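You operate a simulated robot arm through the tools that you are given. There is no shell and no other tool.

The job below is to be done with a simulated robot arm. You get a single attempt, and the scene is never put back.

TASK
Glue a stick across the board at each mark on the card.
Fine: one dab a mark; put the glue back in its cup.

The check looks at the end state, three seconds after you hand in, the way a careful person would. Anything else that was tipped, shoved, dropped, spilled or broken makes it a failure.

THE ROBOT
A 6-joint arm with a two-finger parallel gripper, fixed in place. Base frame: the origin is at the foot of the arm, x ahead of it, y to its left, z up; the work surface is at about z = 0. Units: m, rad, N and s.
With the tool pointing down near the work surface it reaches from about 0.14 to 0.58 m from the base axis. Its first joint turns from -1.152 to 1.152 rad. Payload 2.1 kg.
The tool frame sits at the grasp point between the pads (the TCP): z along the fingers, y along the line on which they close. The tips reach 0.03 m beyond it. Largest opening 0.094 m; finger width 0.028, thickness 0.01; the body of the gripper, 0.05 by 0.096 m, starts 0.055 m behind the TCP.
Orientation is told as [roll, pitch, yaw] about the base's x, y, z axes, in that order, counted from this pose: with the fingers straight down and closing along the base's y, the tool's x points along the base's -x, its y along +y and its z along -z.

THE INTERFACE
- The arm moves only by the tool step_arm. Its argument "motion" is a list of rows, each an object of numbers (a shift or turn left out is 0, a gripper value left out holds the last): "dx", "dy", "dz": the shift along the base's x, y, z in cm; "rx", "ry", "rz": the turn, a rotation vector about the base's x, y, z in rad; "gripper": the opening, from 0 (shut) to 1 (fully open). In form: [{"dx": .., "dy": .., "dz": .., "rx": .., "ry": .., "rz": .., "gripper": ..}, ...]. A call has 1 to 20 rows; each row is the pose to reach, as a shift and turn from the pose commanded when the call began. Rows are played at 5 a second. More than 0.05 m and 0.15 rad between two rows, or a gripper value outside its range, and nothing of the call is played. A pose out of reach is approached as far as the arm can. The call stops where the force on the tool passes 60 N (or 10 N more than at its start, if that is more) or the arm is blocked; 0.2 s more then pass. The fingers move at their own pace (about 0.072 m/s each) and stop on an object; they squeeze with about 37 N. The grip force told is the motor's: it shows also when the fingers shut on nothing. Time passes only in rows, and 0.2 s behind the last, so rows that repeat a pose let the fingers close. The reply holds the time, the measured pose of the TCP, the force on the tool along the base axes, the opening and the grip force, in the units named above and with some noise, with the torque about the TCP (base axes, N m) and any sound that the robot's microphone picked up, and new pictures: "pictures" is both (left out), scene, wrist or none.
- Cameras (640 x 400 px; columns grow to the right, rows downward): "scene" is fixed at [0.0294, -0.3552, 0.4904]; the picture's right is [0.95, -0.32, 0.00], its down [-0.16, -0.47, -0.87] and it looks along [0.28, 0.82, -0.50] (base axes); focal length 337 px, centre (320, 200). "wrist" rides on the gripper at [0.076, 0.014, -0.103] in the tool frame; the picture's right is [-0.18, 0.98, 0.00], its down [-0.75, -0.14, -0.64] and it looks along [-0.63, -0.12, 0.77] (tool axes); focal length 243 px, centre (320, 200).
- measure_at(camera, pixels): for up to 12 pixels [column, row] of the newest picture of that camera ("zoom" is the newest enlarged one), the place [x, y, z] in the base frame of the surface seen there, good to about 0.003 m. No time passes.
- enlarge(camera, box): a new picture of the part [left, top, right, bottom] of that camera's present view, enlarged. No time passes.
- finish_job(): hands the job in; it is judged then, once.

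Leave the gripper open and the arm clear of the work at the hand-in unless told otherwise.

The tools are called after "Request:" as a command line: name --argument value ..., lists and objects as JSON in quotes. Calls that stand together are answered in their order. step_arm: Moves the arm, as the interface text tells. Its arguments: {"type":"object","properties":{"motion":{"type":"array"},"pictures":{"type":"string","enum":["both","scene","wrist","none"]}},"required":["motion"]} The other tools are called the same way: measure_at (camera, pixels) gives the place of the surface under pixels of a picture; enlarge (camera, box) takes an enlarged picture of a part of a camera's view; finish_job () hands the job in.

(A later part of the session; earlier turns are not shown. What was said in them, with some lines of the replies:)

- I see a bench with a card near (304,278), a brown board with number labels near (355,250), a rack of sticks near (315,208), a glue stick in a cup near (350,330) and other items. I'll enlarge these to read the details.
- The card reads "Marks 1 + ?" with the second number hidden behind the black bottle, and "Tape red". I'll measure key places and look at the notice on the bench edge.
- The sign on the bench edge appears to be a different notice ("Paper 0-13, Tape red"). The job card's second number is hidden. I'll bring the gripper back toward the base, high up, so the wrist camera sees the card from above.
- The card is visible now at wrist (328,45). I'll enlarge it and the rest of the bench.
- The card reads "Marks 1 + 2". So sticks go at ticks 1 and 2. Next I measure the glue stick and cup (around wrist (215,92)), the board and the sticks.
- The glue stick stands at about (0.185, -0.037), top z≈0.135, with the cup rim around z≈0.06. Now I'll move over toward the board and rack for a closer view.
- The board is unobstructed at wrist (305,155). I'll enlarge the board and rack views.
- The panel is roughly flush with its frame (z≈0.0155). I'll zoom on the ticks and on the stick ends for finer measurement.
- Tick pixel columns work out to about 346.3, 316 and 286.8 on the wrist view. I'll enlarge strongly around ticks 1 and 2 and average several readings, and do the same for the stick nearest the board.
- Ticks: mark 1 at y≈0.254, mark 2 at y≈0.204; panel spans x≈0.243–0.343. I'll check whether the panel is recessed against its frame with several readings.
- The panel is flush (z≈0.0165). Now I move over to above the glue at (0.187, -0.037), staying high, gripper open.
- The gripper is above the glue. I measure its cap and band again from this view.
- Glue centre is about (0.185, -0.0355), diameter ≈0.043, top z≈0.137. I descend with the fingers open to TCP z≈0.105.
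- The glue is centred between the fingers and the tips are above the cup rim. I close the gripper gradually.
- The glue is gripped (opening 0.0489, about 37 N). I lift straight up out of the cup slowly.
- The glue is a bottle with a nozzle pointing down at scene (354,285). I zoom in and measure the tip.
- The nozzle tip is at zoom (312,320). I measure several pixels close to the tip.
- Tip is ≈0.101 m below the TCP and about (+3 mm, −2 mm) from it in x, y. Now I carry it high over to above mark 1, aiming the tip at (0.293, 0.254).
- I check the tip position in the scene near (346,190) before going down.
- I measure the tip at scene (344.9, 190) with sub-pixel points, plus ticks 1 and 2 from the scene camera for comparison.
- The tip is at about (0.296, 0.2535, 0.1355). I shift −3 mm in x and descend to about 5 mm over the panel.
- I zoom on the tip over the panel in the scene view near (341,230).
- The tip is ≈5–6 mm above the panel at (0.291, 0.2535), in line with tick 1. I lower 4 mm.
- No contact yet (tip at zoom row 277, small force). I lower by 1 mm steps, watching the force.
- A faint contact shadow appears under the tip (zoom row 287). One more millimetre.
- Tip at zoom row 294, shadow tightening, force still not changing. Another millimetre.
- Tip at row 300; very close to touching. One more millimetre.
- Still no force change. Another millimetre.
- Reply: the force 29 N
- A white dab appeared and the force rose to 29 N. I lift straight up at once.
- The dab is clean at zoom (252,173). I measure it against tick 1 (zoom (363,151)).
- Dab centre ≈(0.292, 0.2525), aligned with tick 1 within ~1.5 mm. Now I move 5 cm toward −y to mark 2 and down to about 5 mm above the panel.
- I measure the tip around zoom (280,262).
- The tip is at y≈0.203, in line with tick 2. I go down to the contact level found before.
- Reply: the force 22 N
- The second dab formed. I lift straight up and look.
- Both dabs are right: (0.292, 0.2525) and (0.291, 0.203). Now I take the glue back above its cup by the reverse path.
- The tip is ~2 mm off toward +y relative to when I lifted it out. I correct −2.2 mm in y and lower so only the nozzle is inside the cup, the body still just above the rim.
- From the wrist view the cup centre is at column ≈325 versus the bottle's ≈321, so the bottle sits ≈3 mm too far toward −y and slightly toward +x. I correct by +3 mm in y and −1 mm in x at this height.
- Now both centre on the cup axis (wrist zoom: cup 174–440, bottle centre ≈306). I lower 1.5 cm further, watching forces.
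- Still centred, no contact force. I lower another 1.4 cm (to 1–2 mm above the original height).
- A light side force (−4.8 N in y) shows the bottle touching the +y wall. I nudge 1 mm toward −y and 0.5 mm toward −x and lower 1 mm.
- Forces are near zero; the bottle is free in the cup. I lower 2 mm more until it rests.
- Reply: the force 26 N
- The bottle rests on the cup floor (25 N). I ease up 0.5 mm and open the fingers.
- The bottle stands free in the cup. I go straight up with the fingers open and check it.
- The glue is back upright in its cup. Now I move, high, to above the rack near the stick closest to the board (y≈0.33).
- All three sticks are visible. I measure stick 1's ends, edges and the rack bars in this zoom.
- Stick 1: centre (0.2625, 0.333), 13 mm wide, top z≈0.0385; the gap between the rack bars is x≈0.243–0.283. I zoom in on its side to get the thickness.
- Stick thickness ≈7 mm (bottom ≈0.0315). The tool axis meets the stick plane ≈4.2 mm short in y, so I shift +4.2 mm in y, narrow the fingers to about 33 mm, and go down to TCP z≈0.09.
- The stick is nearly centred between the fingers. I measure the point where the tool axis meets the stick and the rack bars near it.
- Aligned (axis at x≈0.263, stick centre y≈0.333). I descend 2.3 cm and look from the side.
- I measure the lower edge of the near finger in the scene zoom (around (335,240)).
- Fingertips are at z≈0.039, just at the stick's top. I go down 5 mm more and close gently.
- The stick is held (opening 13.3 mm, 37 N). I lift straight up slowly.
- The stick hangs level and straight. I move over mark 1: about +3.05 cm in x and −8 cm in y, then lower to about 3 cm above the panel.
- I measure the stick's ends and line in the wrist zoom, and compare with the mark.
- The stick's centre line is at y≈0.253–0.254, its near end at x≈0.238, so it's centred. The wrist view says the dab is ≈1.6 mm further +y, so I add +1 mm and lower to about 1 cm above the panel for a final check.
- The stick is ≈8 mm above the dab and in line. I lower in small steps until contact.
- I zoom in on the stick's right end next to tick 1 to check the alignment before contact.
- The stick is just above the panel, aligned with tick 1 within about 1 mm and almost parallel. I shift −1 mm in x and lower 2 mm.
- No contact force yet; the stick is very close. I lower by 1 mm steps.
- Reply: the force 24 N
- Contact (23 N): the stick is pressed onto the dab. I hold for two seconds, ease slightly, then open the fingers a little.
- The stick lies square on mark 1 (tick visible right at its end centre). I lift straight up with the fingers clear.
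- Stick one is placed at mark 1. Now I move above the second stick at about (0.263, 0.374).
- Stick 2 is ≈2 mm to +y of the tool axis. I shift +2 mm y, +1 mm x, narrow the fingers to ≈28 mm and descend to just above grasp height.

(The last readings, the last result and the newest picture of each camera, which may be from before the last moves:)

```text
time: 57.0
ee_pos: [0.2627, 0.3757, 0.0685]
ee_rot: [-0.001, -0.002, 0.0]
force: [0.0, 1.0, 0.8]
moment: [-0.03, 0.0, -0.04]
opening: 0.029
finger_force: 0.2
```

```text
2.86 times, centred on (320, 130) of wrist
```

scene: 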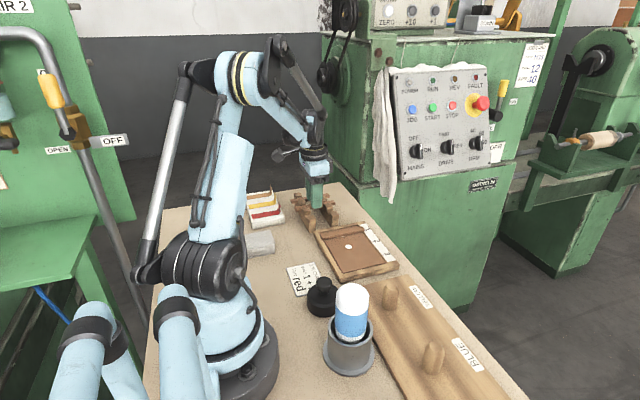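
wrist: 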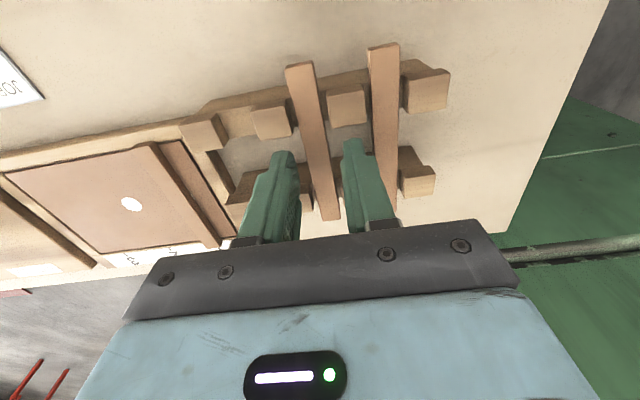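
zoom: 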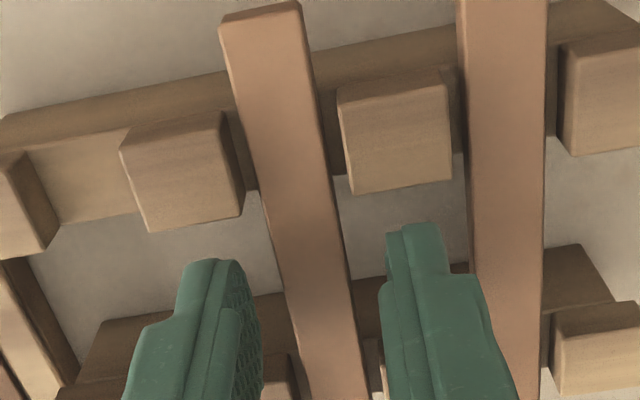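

The fingers straddle the stick with clearance to its neighbour. I go down 4.5 mm more and close.

Request:
step_arm --motion '[{"dz": -0.3}, {"dz": -0.45}, {"dz": -0.45}, {"dz": -0.45, "gripper": 0.26}, {"dz": -0.45, "gripper": 0.21}, {"dz": -0.45, "gripper": 0.17}, {"dz": -0.45, "gripper": 0.13}, {"dz": -0.45, "gripper": 0.08}, {"dz": -0.45, "gripper": 0.03}, {"dz": -0.45, "gripper": 0.03}]' --pictures "both"

Request:
enlarge --camera "scene" --box '[290, 180, 350, 230]'

Request:
enlarge --camera "wrist" --box '[240, 60, 400, 200]'

```text
time: 59.2
ee_pos: [0.2632, 0.377, 0.0643]
ee_rot: [0.001, -0.001, 0.0]
force: [1.1, 0.0, -0.3]
moment: [0.02, 0.02, -0.02]
opening: 0.0133
finger_force: 36.8
```

scene: 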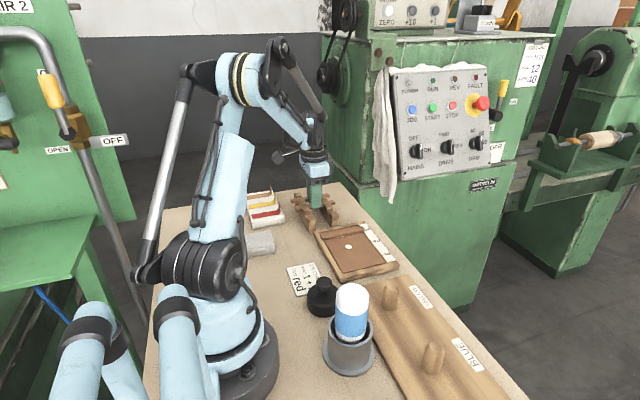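
wrist: 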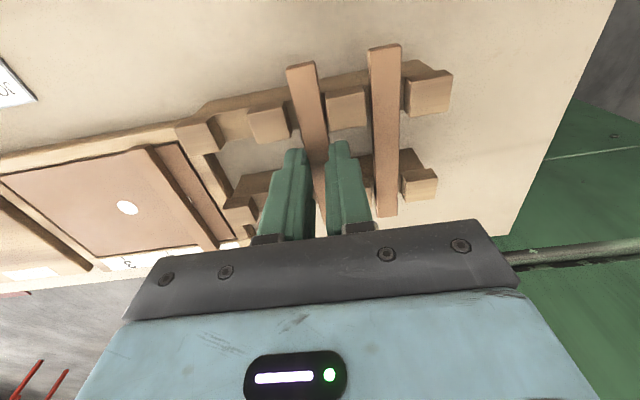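

```text
8.00 times, centred on (320, 205) of scene
```

zoom: 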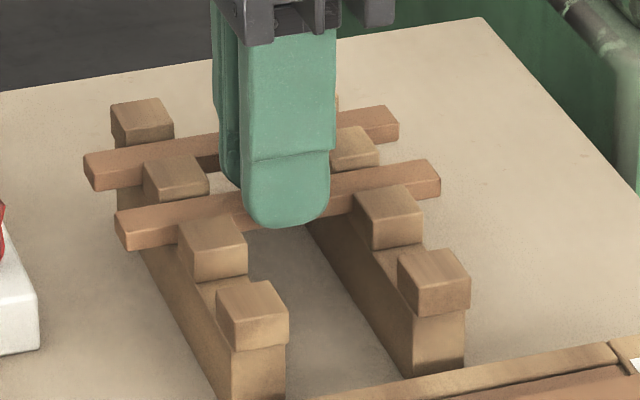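

```text
2.86 times, centred on (320, 130) of wrist
```

zoom: 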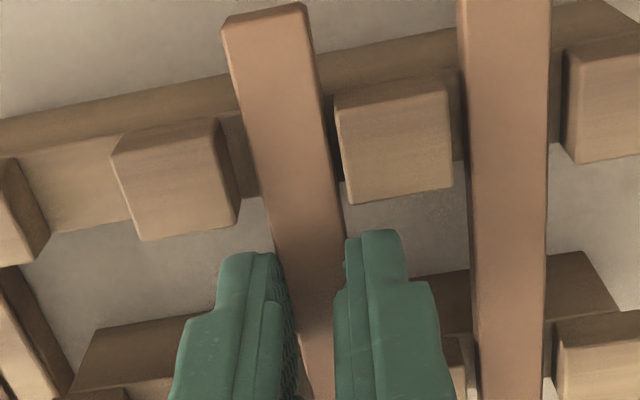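

The second stick is held. I lift it straight up 8 cm.

Request:
step_arm --motion '[{"dz": 0.3}, {"dz": 0.8}, {"dz": 1.5}, {"dz": 3}, {"dz": 5}, {"dz": 7}, {"dz": 8}, {"dz": 8}]' --pictures "both"

Request:
enlarge --camera "scene" --box '[270, 160, 400, 275]'

```text
time: 61.0
ee_pos: [0.2629, 0.3765, 0.1455]
ee_rot: [0.0, -0.001, 0.0]
force: [-0.2, -0.1, -0.6]
moment: [0.03, 0.0, -0.04]
opening: 0.0132
finger_force: 36.6
```

scene: 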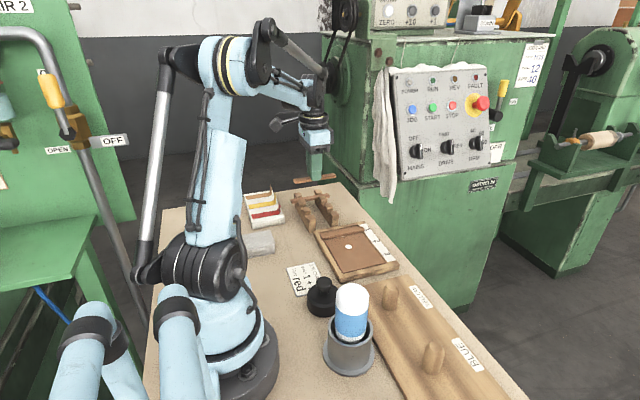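
wrist: 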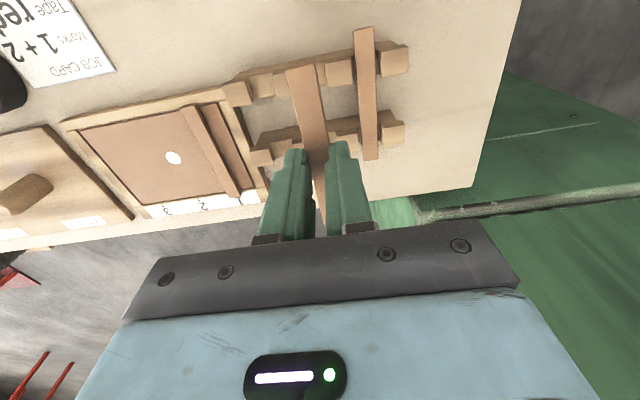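

```text
3.48 times, centred on (335, 218) of scene
```

zoom: 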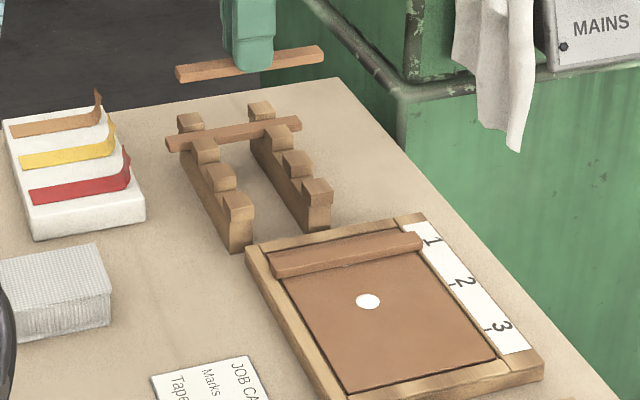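

The stick is clear; rack and third stick undisturbed. I move over mark 2 (+2.95 cm x, −17.15 cm y) and lower to about 3 cm above the panel.

Request:
step_arm --motion '[{"dx": 0.5, "dy": -3}, {"dx": 1.1, "dy": -7}, {"dx": 1.8, "dy": -11}, {"dx": 2.5, "dy": -14.5}, {"dx": 2.95, "dy": -17.15}, {"dx": 2.95, "dy": -17.15}, {"dx": 2.95, "dy": -17.15, "dz": -2.5}, {"dx": 2.95, "dy": -17.15, "dz": -5.5}, {"dx": 2.95, "dy": -17.15, "dz": -7}, {"dx": 2.95, "dy": -17.15, "dz": -7}]' --pictures "both"

Request:
enlarge --camera "scene" --box '[310, 205, 400, 280]'

Request:
enlarge --camera "wrist" --box '[200, 60, 400, 230]'

```text
time: 63.2
ee_pos: [0.2936, 0.2072, 0.0746]
ee_rot: [-0.001, -0.001, -0.001]
force: [0.0, -0.8, -0.7]
moment: [0.05, 0.0, 0.0]
opening: 0.0131
finger_force: 37.2
```

scene: 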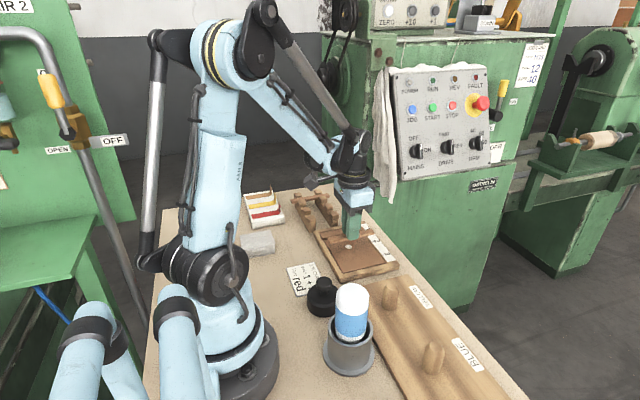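
wrist: 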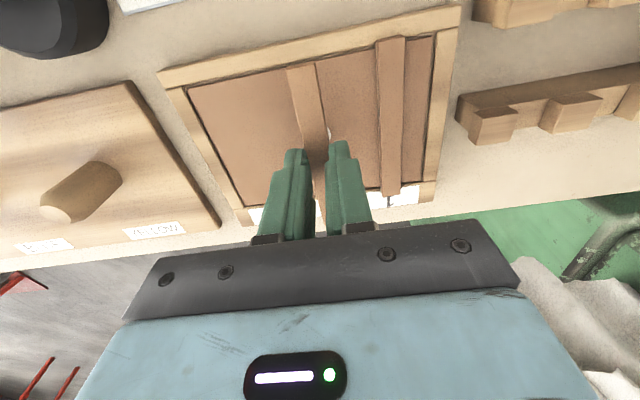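

```text
5.33 times, centred on (355, 242) of scene
```

zoom: 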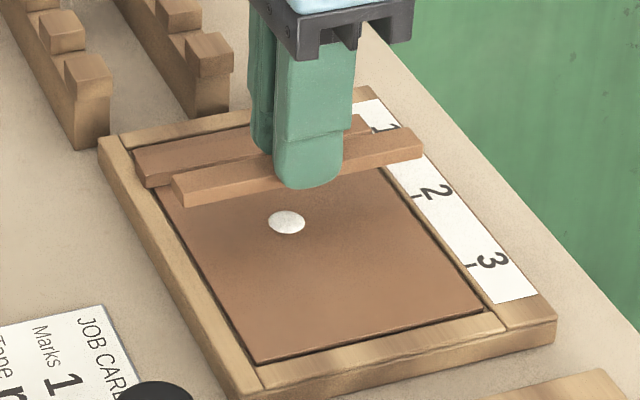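

```text
2.35 times, centred on (300, 145) of wrist
```

zoom: 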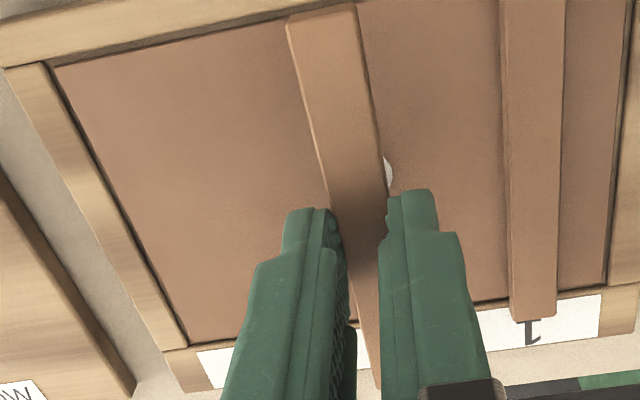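

The dab's centre falls under the tool axis. I measure both sticks' lines in this zoom to check the 50 mm spacing.

Request:
measure_at --camera "zoom" --pixels '[[506, 100], [533, 100], [560, 100], [510, 200], [535, 200], [560, 200], [305, 60], [333, 60], [360, 60], [325, 130], [348, 130], [372, 130]]'

Request:
enlarge --camera "scene" --box '[350, 210, 390, 240]'

```text
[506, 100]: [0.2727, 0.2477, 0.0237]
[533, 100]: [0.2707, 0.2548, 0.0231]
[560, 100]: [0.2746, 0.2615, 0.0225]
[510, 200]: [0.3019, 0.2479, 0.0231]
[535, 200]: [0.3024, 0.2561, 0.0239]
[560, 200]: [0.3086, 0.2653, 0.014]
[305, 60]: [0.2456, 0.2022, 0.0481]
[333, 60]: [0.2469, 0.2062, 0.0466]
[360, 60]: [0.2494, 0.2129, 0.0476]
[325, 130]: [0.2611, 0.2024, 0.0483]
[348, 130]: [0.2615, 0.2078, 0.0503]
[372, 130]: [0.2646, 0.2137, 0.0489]
```

```text
13.33 times, centred on (370, 225) of scene
```

zoom: 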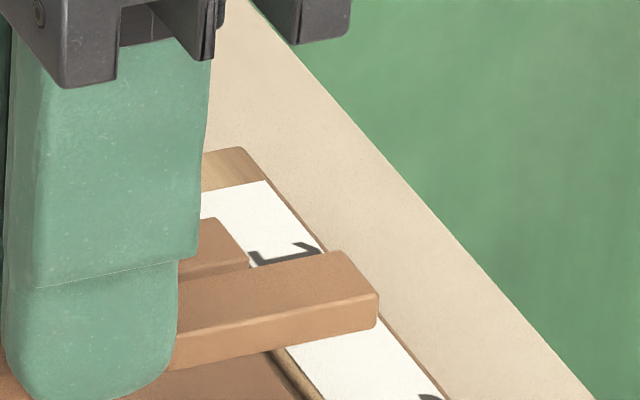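

I measure the visible sliver of the dab and remaining reference points in the wrist view.

Request:
enlarge --camera "wrist" --box '[290, 100, 410, 215]'

Request:
measure_at --camera "wrist" --pixels '[[329.5, 132], [330, 133], [330.5, 134], [331, 135], [330, 130], [388, 198], [389, 200], [390, 199], [388, 201]]'

Request:
measure_at --camera "scene" --pixels '[[348.5, 246], [346, 246], [351, 246], [348.5, 244.5], [348.5, 247.5], [373, 242], [372, 242.2], [374, 241.8]]'

```text
3.48 times, centred on (350, 158) of wrist
```

zoom: 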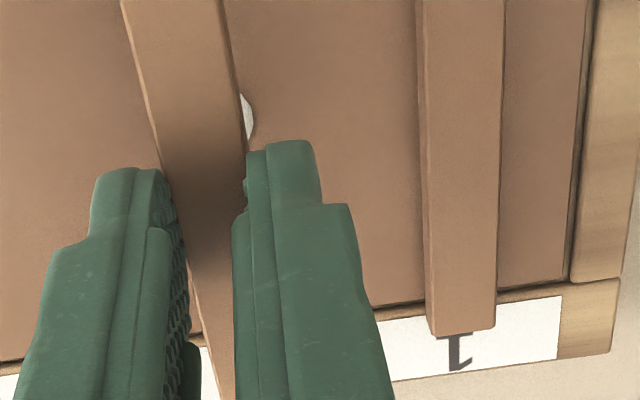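

```text
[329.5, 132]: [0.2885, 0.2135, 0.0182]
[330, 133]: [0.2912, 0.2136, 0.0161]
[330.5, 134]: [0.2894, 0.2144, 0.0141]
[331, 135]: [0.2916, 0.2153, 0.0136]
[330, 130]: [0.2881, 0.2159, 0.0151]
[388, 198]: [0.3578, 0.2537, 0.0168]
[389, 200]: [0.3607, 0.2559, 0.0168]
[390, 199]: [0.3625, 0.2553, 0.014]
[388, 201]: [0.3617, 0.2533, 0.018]
```

```text
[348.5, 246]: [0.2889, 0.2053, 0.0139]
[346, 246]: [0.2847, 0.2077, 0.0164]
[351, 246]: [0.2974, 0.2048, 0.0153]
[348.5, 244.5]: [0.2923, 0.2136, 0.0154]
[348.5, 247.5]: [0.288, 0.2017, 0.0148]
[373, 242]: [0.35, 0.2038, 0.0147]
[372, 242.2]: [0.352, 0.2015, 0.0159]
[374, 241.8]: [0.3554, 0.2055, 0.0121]
```

Stick 1 is well on its tick; for the same on mark 2 the TCP should be at y≈0.2046–0.205, now 0.2072. I shift −2.3 mm in y and lower 1.9 cm to just above the panel.

Request:
step_arm --motion '[{"dy": -0.23}, {"dy": -0.23, "dz": -0.6}, {"dy": -0.23, "dz": -1.2}, {"dy": -0.23, "dz": -1.8}, {"dy": -0.23, "dz": -1.9}, {"dy": -0.23, "dz": -1.9}]' --pictures "both"

Request:
enlarge --camera "scene" --box '[315, 212, 395, 270]'

Request:
enlarge --camera "wrist" --box '[230, 60, 430, 230]'

Request:
enlarge --camera "scene" --box '[355, 225, 395, 255]'

```text
time: 64.6
ee_pos: [0.2911, 0.2033, 0.0551]
ee_rot: [0.0, -0.003, 0.0]
force: [0.2, -0.1, -0.5]
moment: [-0.02, -0.01, -0.01]
opening: 0.0134
finger_force: 37.4
```

scene: 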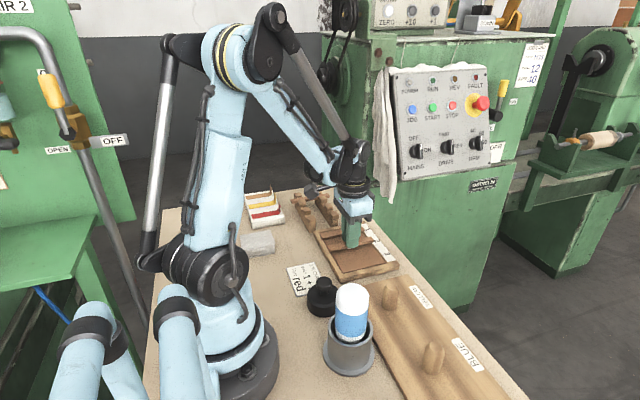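
wrist: 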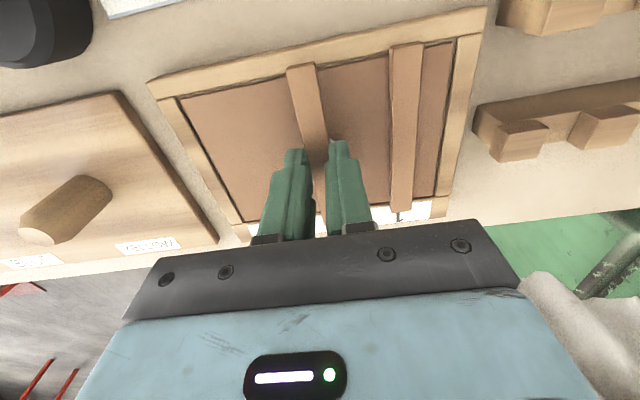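

```text
6.90 times, centred on (355, 241) of scene
```

zoom: 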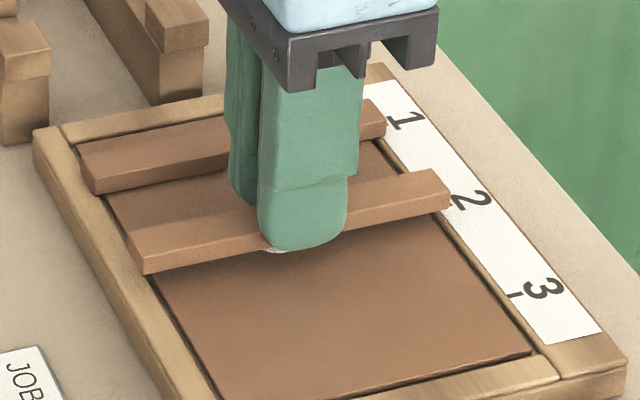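

```text
2.35 times, centred on (330, 145) of wrist
```

zoom: 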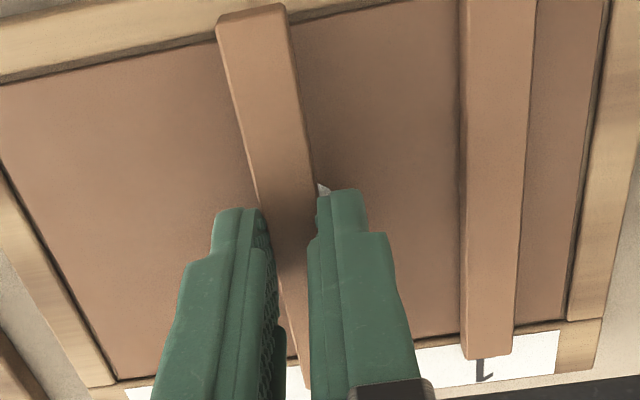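

```text
13.33 times, centred on (375, 240) of scene
```

zoom: 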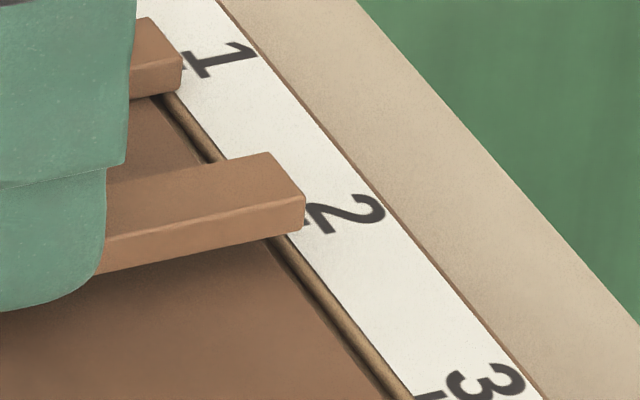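

I check the height and y of the held stick's right end versus stick 1 with several readings in this zoom.

Request:
measure_at --camera "zoom" --pixels '[[150, 200], [180, 195], [210, 190], [240, 180], [270, 175], [260, 185], [230, 185], [200, 215], [230, 225], [260, 220], [285, 215], [180, 230]]'

Request:
measure_at --camera "wrist" --pixels '[[290, 75], [301, 73], [313, 71], [295, 100], [306, 99], [319, 97], [300, 125], [312, 124], [324, 123], [400, 80], [405, 120], [402, 180]]'

```text
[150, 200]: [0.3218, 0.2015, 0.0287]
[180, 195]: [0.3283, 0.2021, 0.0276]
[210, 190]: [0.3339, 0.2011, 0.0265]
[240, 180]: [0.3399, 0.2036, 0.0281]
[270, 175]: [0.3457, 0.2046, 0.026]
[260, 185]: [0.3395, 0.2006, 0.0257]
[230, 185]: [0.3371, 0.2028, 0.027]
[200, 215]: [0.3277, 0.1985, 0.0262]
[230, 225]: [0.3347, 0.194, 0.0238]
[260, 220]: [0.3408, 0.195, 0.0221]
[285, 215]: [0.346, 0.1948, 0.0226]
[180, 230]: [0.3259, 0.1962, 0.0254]
```

```text
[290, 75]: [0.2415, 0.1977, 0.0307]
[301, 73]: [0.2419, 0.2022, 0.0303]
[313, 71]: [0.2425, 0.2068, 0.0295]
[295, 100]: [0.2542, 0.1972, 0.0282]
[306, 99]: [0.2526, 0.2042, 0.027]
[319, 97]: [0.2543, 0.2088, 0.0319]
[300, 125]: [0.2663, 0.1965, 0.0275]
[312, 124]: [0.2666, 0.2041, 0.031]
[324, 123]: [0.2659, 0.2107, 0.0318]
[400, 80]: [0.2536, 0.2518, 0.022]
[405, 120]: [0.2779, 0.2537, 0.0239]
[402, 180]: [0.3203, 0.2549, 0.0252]
```

By both cameras the spacing to stick 1 is 50–51.5 mm; I nudge +1 mm in y and +1.5 mm in x and lower 4 mm.

Request:
step_arm --motion '[{"dx": 0.15, "dy": 0.1}, {"dx": 0.15, "dy": 0.1, "dz": -0.2}, {"dx": 0.15, "dy": 0.1, "dz": -0.4}, {"dx": 0.15, "dy": 0.1, "dz": -0.4}]' --pictures "both"

Request:
enlarge --camera "scene" --box '[355, 225, 395, 255]'

Request:
enlarge --camera "scene" --box '[315, 212, 395, 270]'

```text
time: 65.6
ee_pos: [0.2921, 0.205, 0.0514]
ee_rot: [0.001, -0.001, 0.0]
force: [-0.2, -0.1, -0.5]
moment: [-0.01, 0.01, -0.04]
opening: 0.0129
finger_force: 36.8
```

scene: 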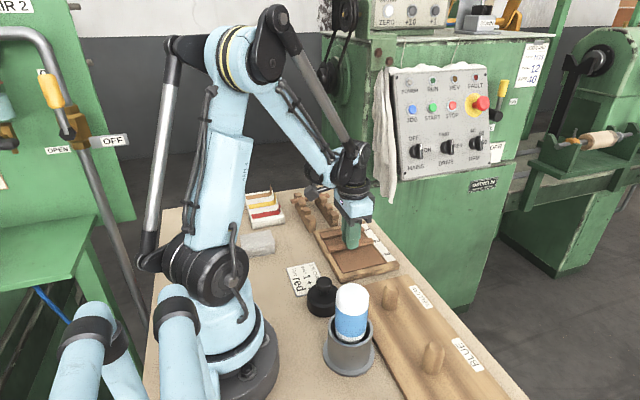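
wrist: 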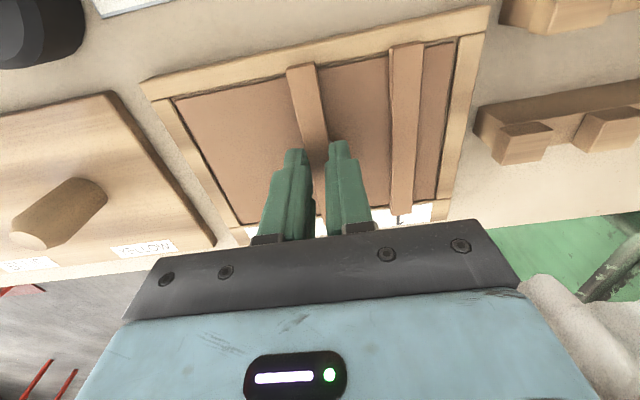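

```text
13.33 times, centred on (375, 240) of scene
```

zoom: 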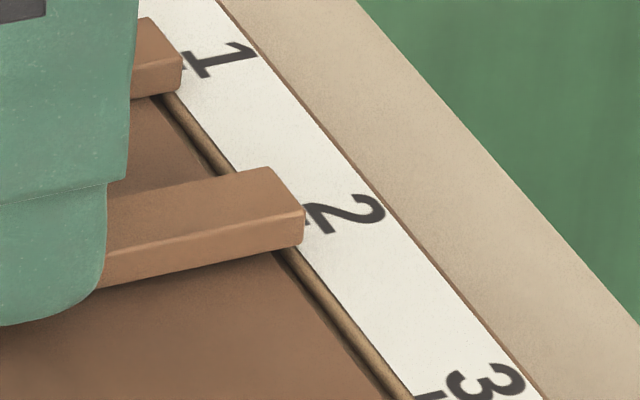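

```text
6.90 times, centred on (355, 241) of scene
```

zoom: 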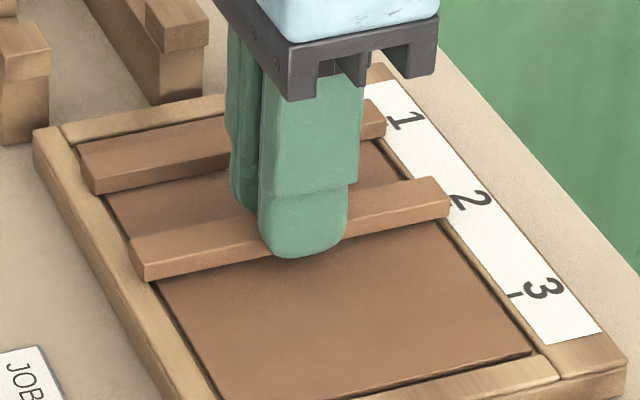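

I zoom further at both stick ends to compare how each meets its tick.

Request:
enlarge --camera "scene" --box '[362, 232, 382, 248]'

Request:
enlarge --camera "scene" --box '[353, 220, 373, 236]'

```text
16.00 times, centred on (372, 240) of scene
```

zoom: 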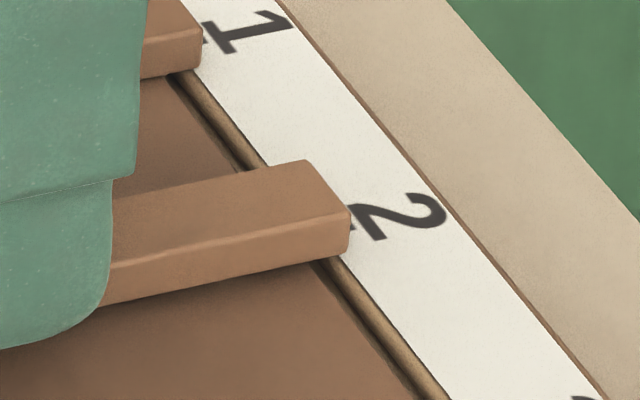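

```text
16.00 times, centred on (363, 228) of scene
```

zoom: 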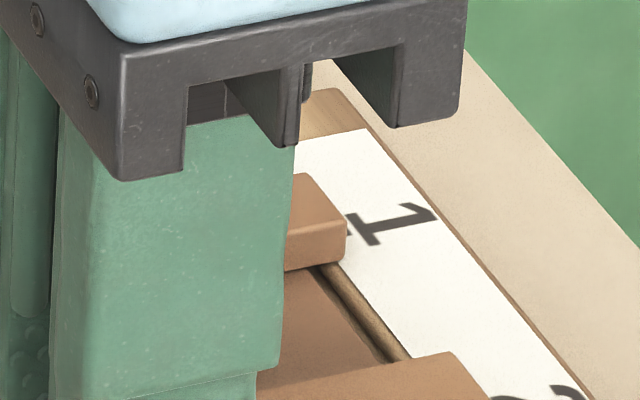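

The estimates differ by 1–3 mm, all suggesting a bit more +y. I nudge +1.2 mm in y and lower 1.5 mm, then compare again.

Request:
step_arm --motion '[{"dy": 0.12}, {"dy": 0.12, "dz": -0.1}, {"dy": 0.12, "dz": -0.15}, {"dy": 0.12, "dz": -0.15}]' --pictures "both"

Request:
enlarge --camera "scene" --box '[362, 232, 382, 248]'

Request:
enlarge --camera "wrist" --box '[230, 60, 430, 230]'

```text
time: 66.6
ee_pos: [0.2933, 0.2056, 0.0501]
ee_rot: [0.0, -0.001, 0.0]
force: [0.5, -0.1, -0.2]
moment: [0.03, 0.01, -0.01]
opening: 0.0133
finger_force: 36.9
```

scene: 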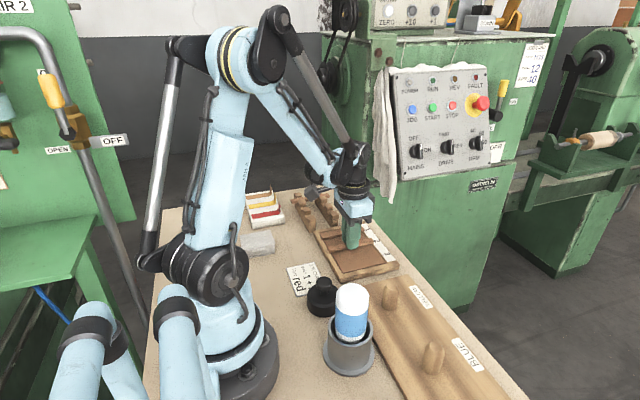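
wrist: 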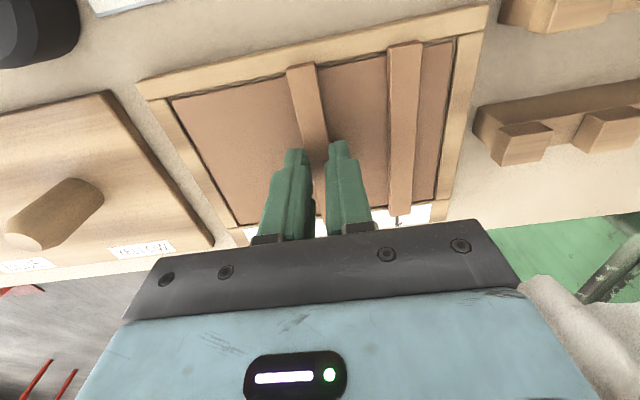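

```text
16.00 times, centred on (372, 240) of scene
```

zoom: 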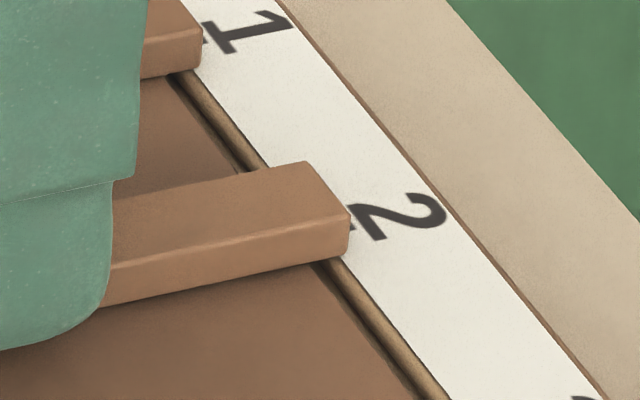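

```text
2.35 times, centred on (330, 145) of wrist
```

zoom: 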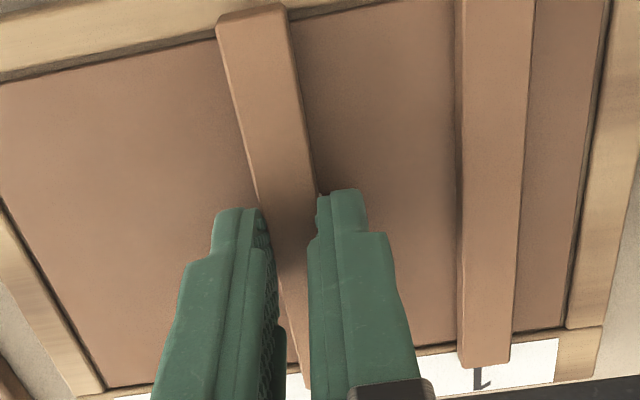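

Compared with stick 1's end, after the last ~1 mm of drop stick 2 would sit ≈1–2 mm too far −y, so I add +1 mm y and lower 1.5 mm to contact.

Request:
step_arm --motion '[{"dy": 0.12}, {"dy": 0.12, "dz": -0.1}, {"dy": 0.12, "dz": -0.15}, {"dy": 0.12, "dz": -0.15}]' --pictures "both"

Request:
enlarge --camera "scene" --box '[362, 232, 382, 248]'

```text
time: 67.6
ee_pos: [0.293, 0.2059, 0.048]
ee_rot: [0.003, 0.0, 0.0]
force: [-3.7, 3.5, 41.4]
moment: [0.17, 0.15, -0.01]
opening: 0.0133
finger_force: 36.9
```

scene: 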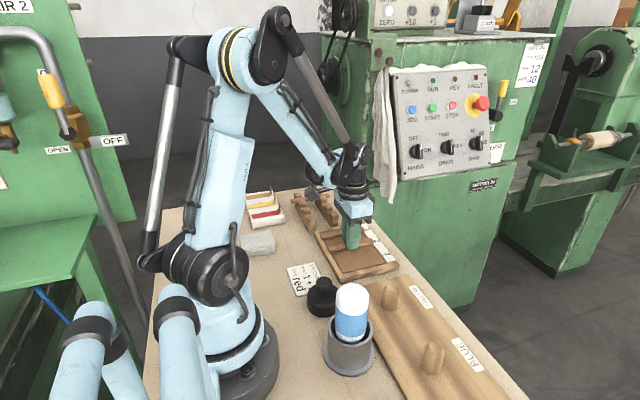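
wrist: 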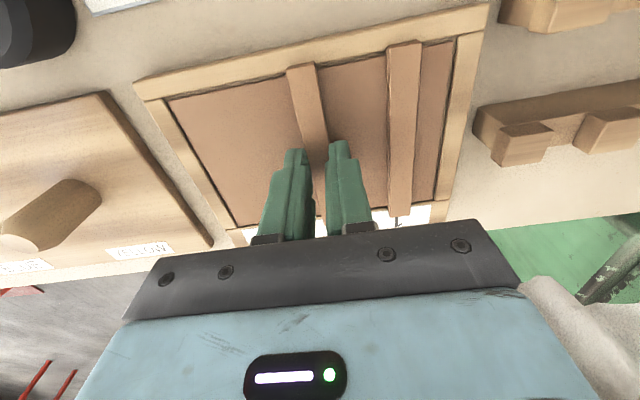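

```text
16.00 times, centred on (372, 240) of scene
```

zoom: 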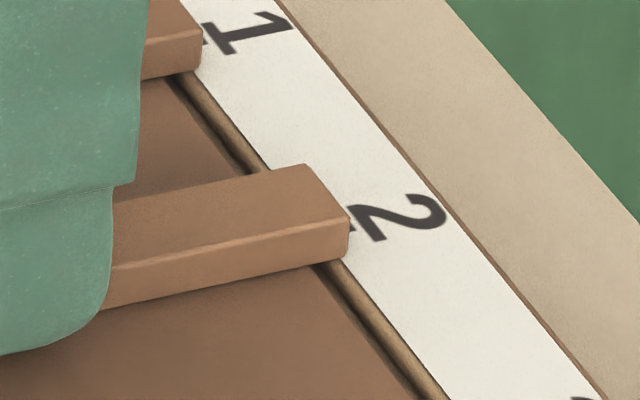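

Pressed with 41 N; the end now matches stick 1's geometry within ~1 mm. I ease slightly, hold two seconds, and open the fingers.

Request:
step_arm --motion '[{"dz": 0.04}, {"dz": 0.04}, {"dz": 0.04}, {"dz": 0.04}, {"dz": 0.04}, {"dz": 0.04}, {"dz": 0.04}, {"dz": 0.04}, {"dz": 0.04}, {"dz": 0.04}, {"dz": 0.1}, {"dz": 0.1, "gripper": 0.2}, {"dz": 0.1, "gripper": 0.28}, {"dz": 0.1, "gripper": 0.34}, {"dz": 0.1, "gripper": 0.34}]' --pictures "both"

Request:
enlarge --camera "scene" --box '[315, 212, 395, 270]'

Request:
enlarge --camera "wrist" --box '[230, 60, 430, 230]'

```text
time: 70.8
ee_pos: [0.2927, 0.2057, 0.0494]
ee_rot: [0.0, -0.002, 0.001]
force: [0.3, -0.6, -0.9]
moment: [-0.02, -0.01, 0.02]
opening: 0.0321
finger_force: 0.0
```

scene: 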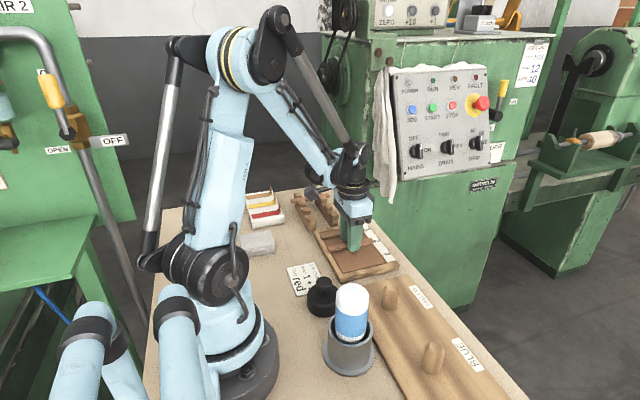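
wrist: 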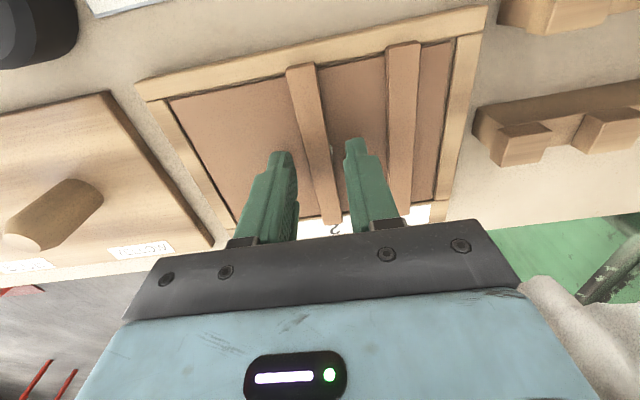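

```text
6.90 times, centred on (355, 241) of scene
```

zoom: 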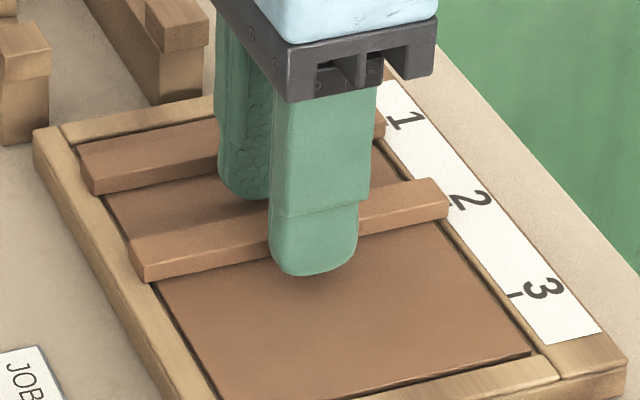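

```text
2.35 times, centred on (330, 145) of wrist
```

zoom: 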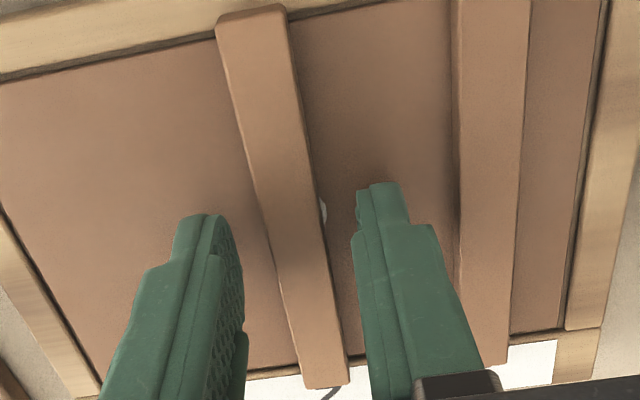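

Both sticks lie parallel, each ending at its tick. I lift straight up slowly and then look over the whole bench.

Request:
step_arm --motion '[{"dz": 0.4}, {"dz": 1.2}, {"dz": 3}, {"dz": 6}, {"dz": 9.5}, {"dz": 13}, {"dz": 16.5}, {"dz": 20}, {"dz": 20}]' --pictures "both"

Request:
enlarge --camera "scene" --box '[300, 195, 410, 285]'

Request:
enlarge --camera "wrist" --box '[170, 20, 450, 200]'

```text
time: 72.8
ee_pos: [0.2939, 0.2038, 0.2488]
ee_rot: [0.0, 0.0, 0.001]
force: [-0.7, -1.2, -0.1]
moment: [-0.01, 0.0, -0.02]
opening: 0.032
finger_force: 0.0
```

scene: 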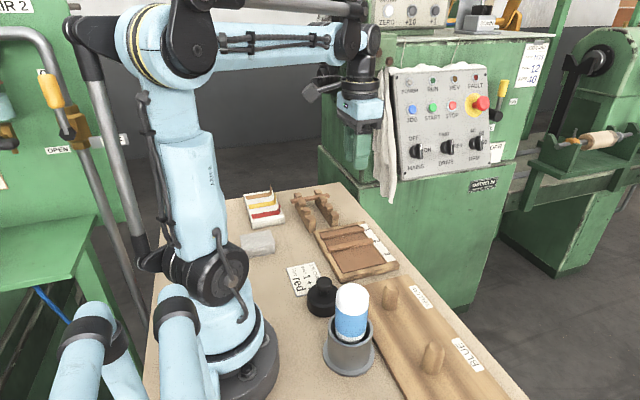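
wrist: 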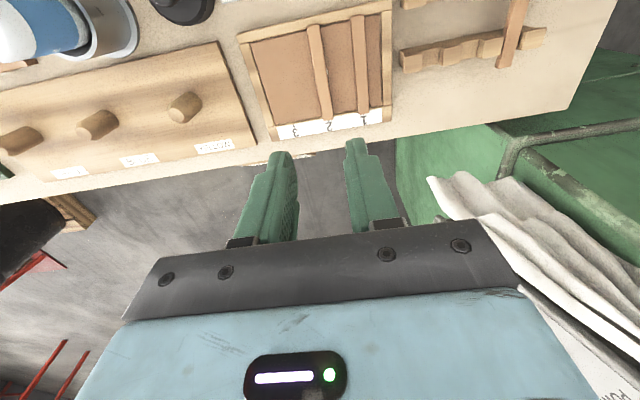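

```text
4.44 times, centred on (355, 240) of scene
```

zoom: 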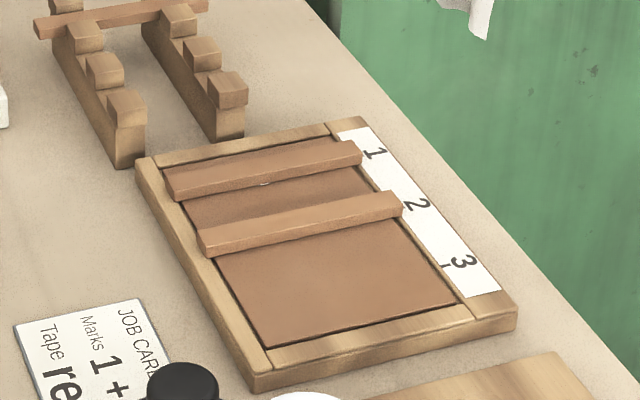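

```text
2.22 times, centred on (310, 110) of wrist
```

zoom: 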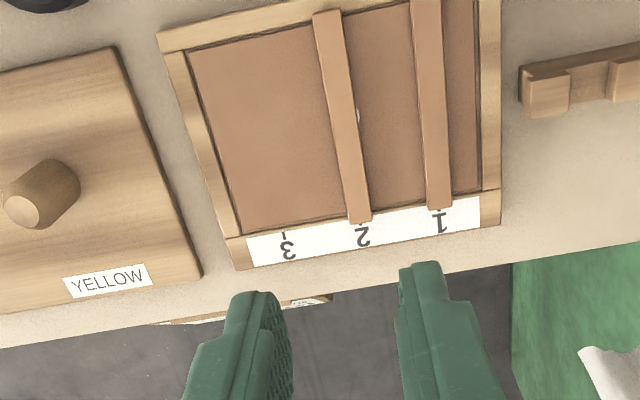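

Both sticks are on marks 1 and 2, in line with their ticks. I open the gripper fully and go back to the high starting pose, clear of the work.

Request:
step_arm --motion '[{"dz": 2, "gripper": 0.6}, {"dz": 4.5, "gripper": 1.0}, {"dz": 7.5, "dy": -2, "gripper": 1.0}, {"dz": 7.5, "dy": -5, "gripper": 1.0}, {"dz": 7.5, "dy": -6.4, "gripper": 1.0}, {"dz": 7.5, "dy": -6.4, "gripper": 1.0}, {"dz": 7.5, "dy": -6.4, "gripper": 1.0}]' --pictures "both"

Request:
enlarge --camera "scene" --box '[230, 180, 410, 290]'

Request:
enlarge --camera "scene" --box '[270, 260, 480, 390]'

```text
time: 74.4
ee_pos: [0.2921, 0.1411, 0.3241]
ee_rot: [0.002, -0.001, 0.001]
force: [-0.2, 0.6, 0.3]
moment: [-0.03, 0.0, 0.01]
opening: 0.0937
finger_force: 0.1
```

scene: 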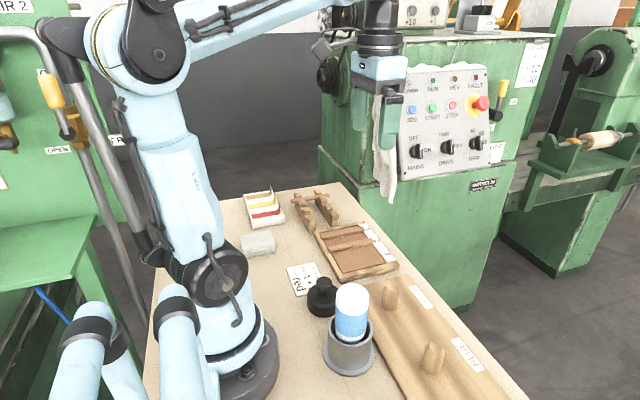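
wrist: 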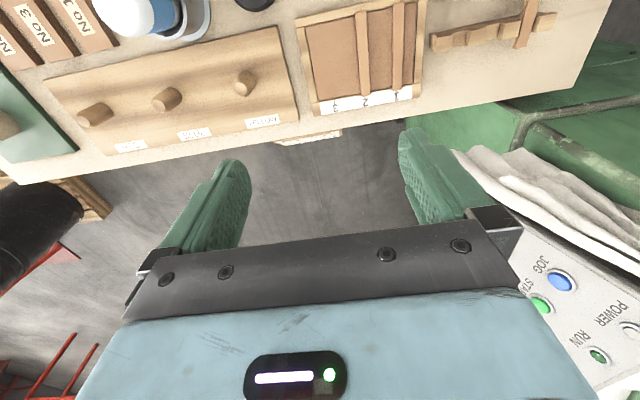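

```text
3.56 times, centred on (320, 235) of scene
```

zoom: 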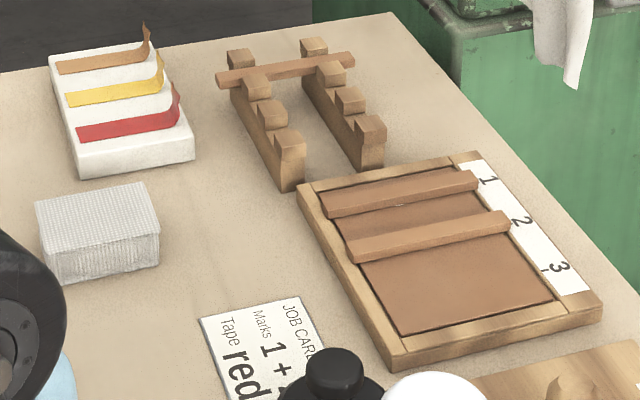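

```text
3.05 times, centred on (375, 325) of scene
```

zoom: 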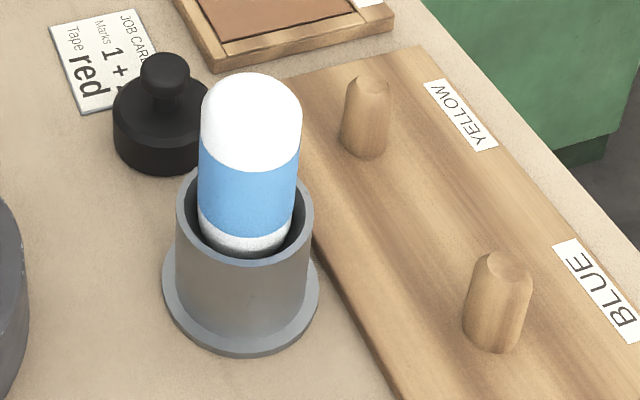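

Sticks are on marks 1 and 2 of the board. The glue stands upright in its cup, and the third stick is still in the rack. Nothing else has been disturbed, the gripper is open and the arm is clear. I'm handing the job in.

Request:
finish_job

```text
The job is handed in.
```

I glued two sticks across the board, one at mark 1 and one at mark 2, which are the two marks on the job card ("Marks 1 + 2"). Each mark got a single dab, and each stick lines up with its tick to within about 1–2 mm by the camera readings.

- **Glue edges:** the dabs came out slightly wider than the sticks, so a thin edge of glue shows beside each one.
- **Glue bottle:** it is back upright in its cup.
- **Rest of the bench:** the third stick is still in the rack, and nothing else looked moved in the last pictures. I left the card's "Tape red" line alone, since the task only asked for the sticks.
- **Arm:** it is parked high and clear of the work with the gripper open.

The job has been handed in, but I haven't seen the result of the check.
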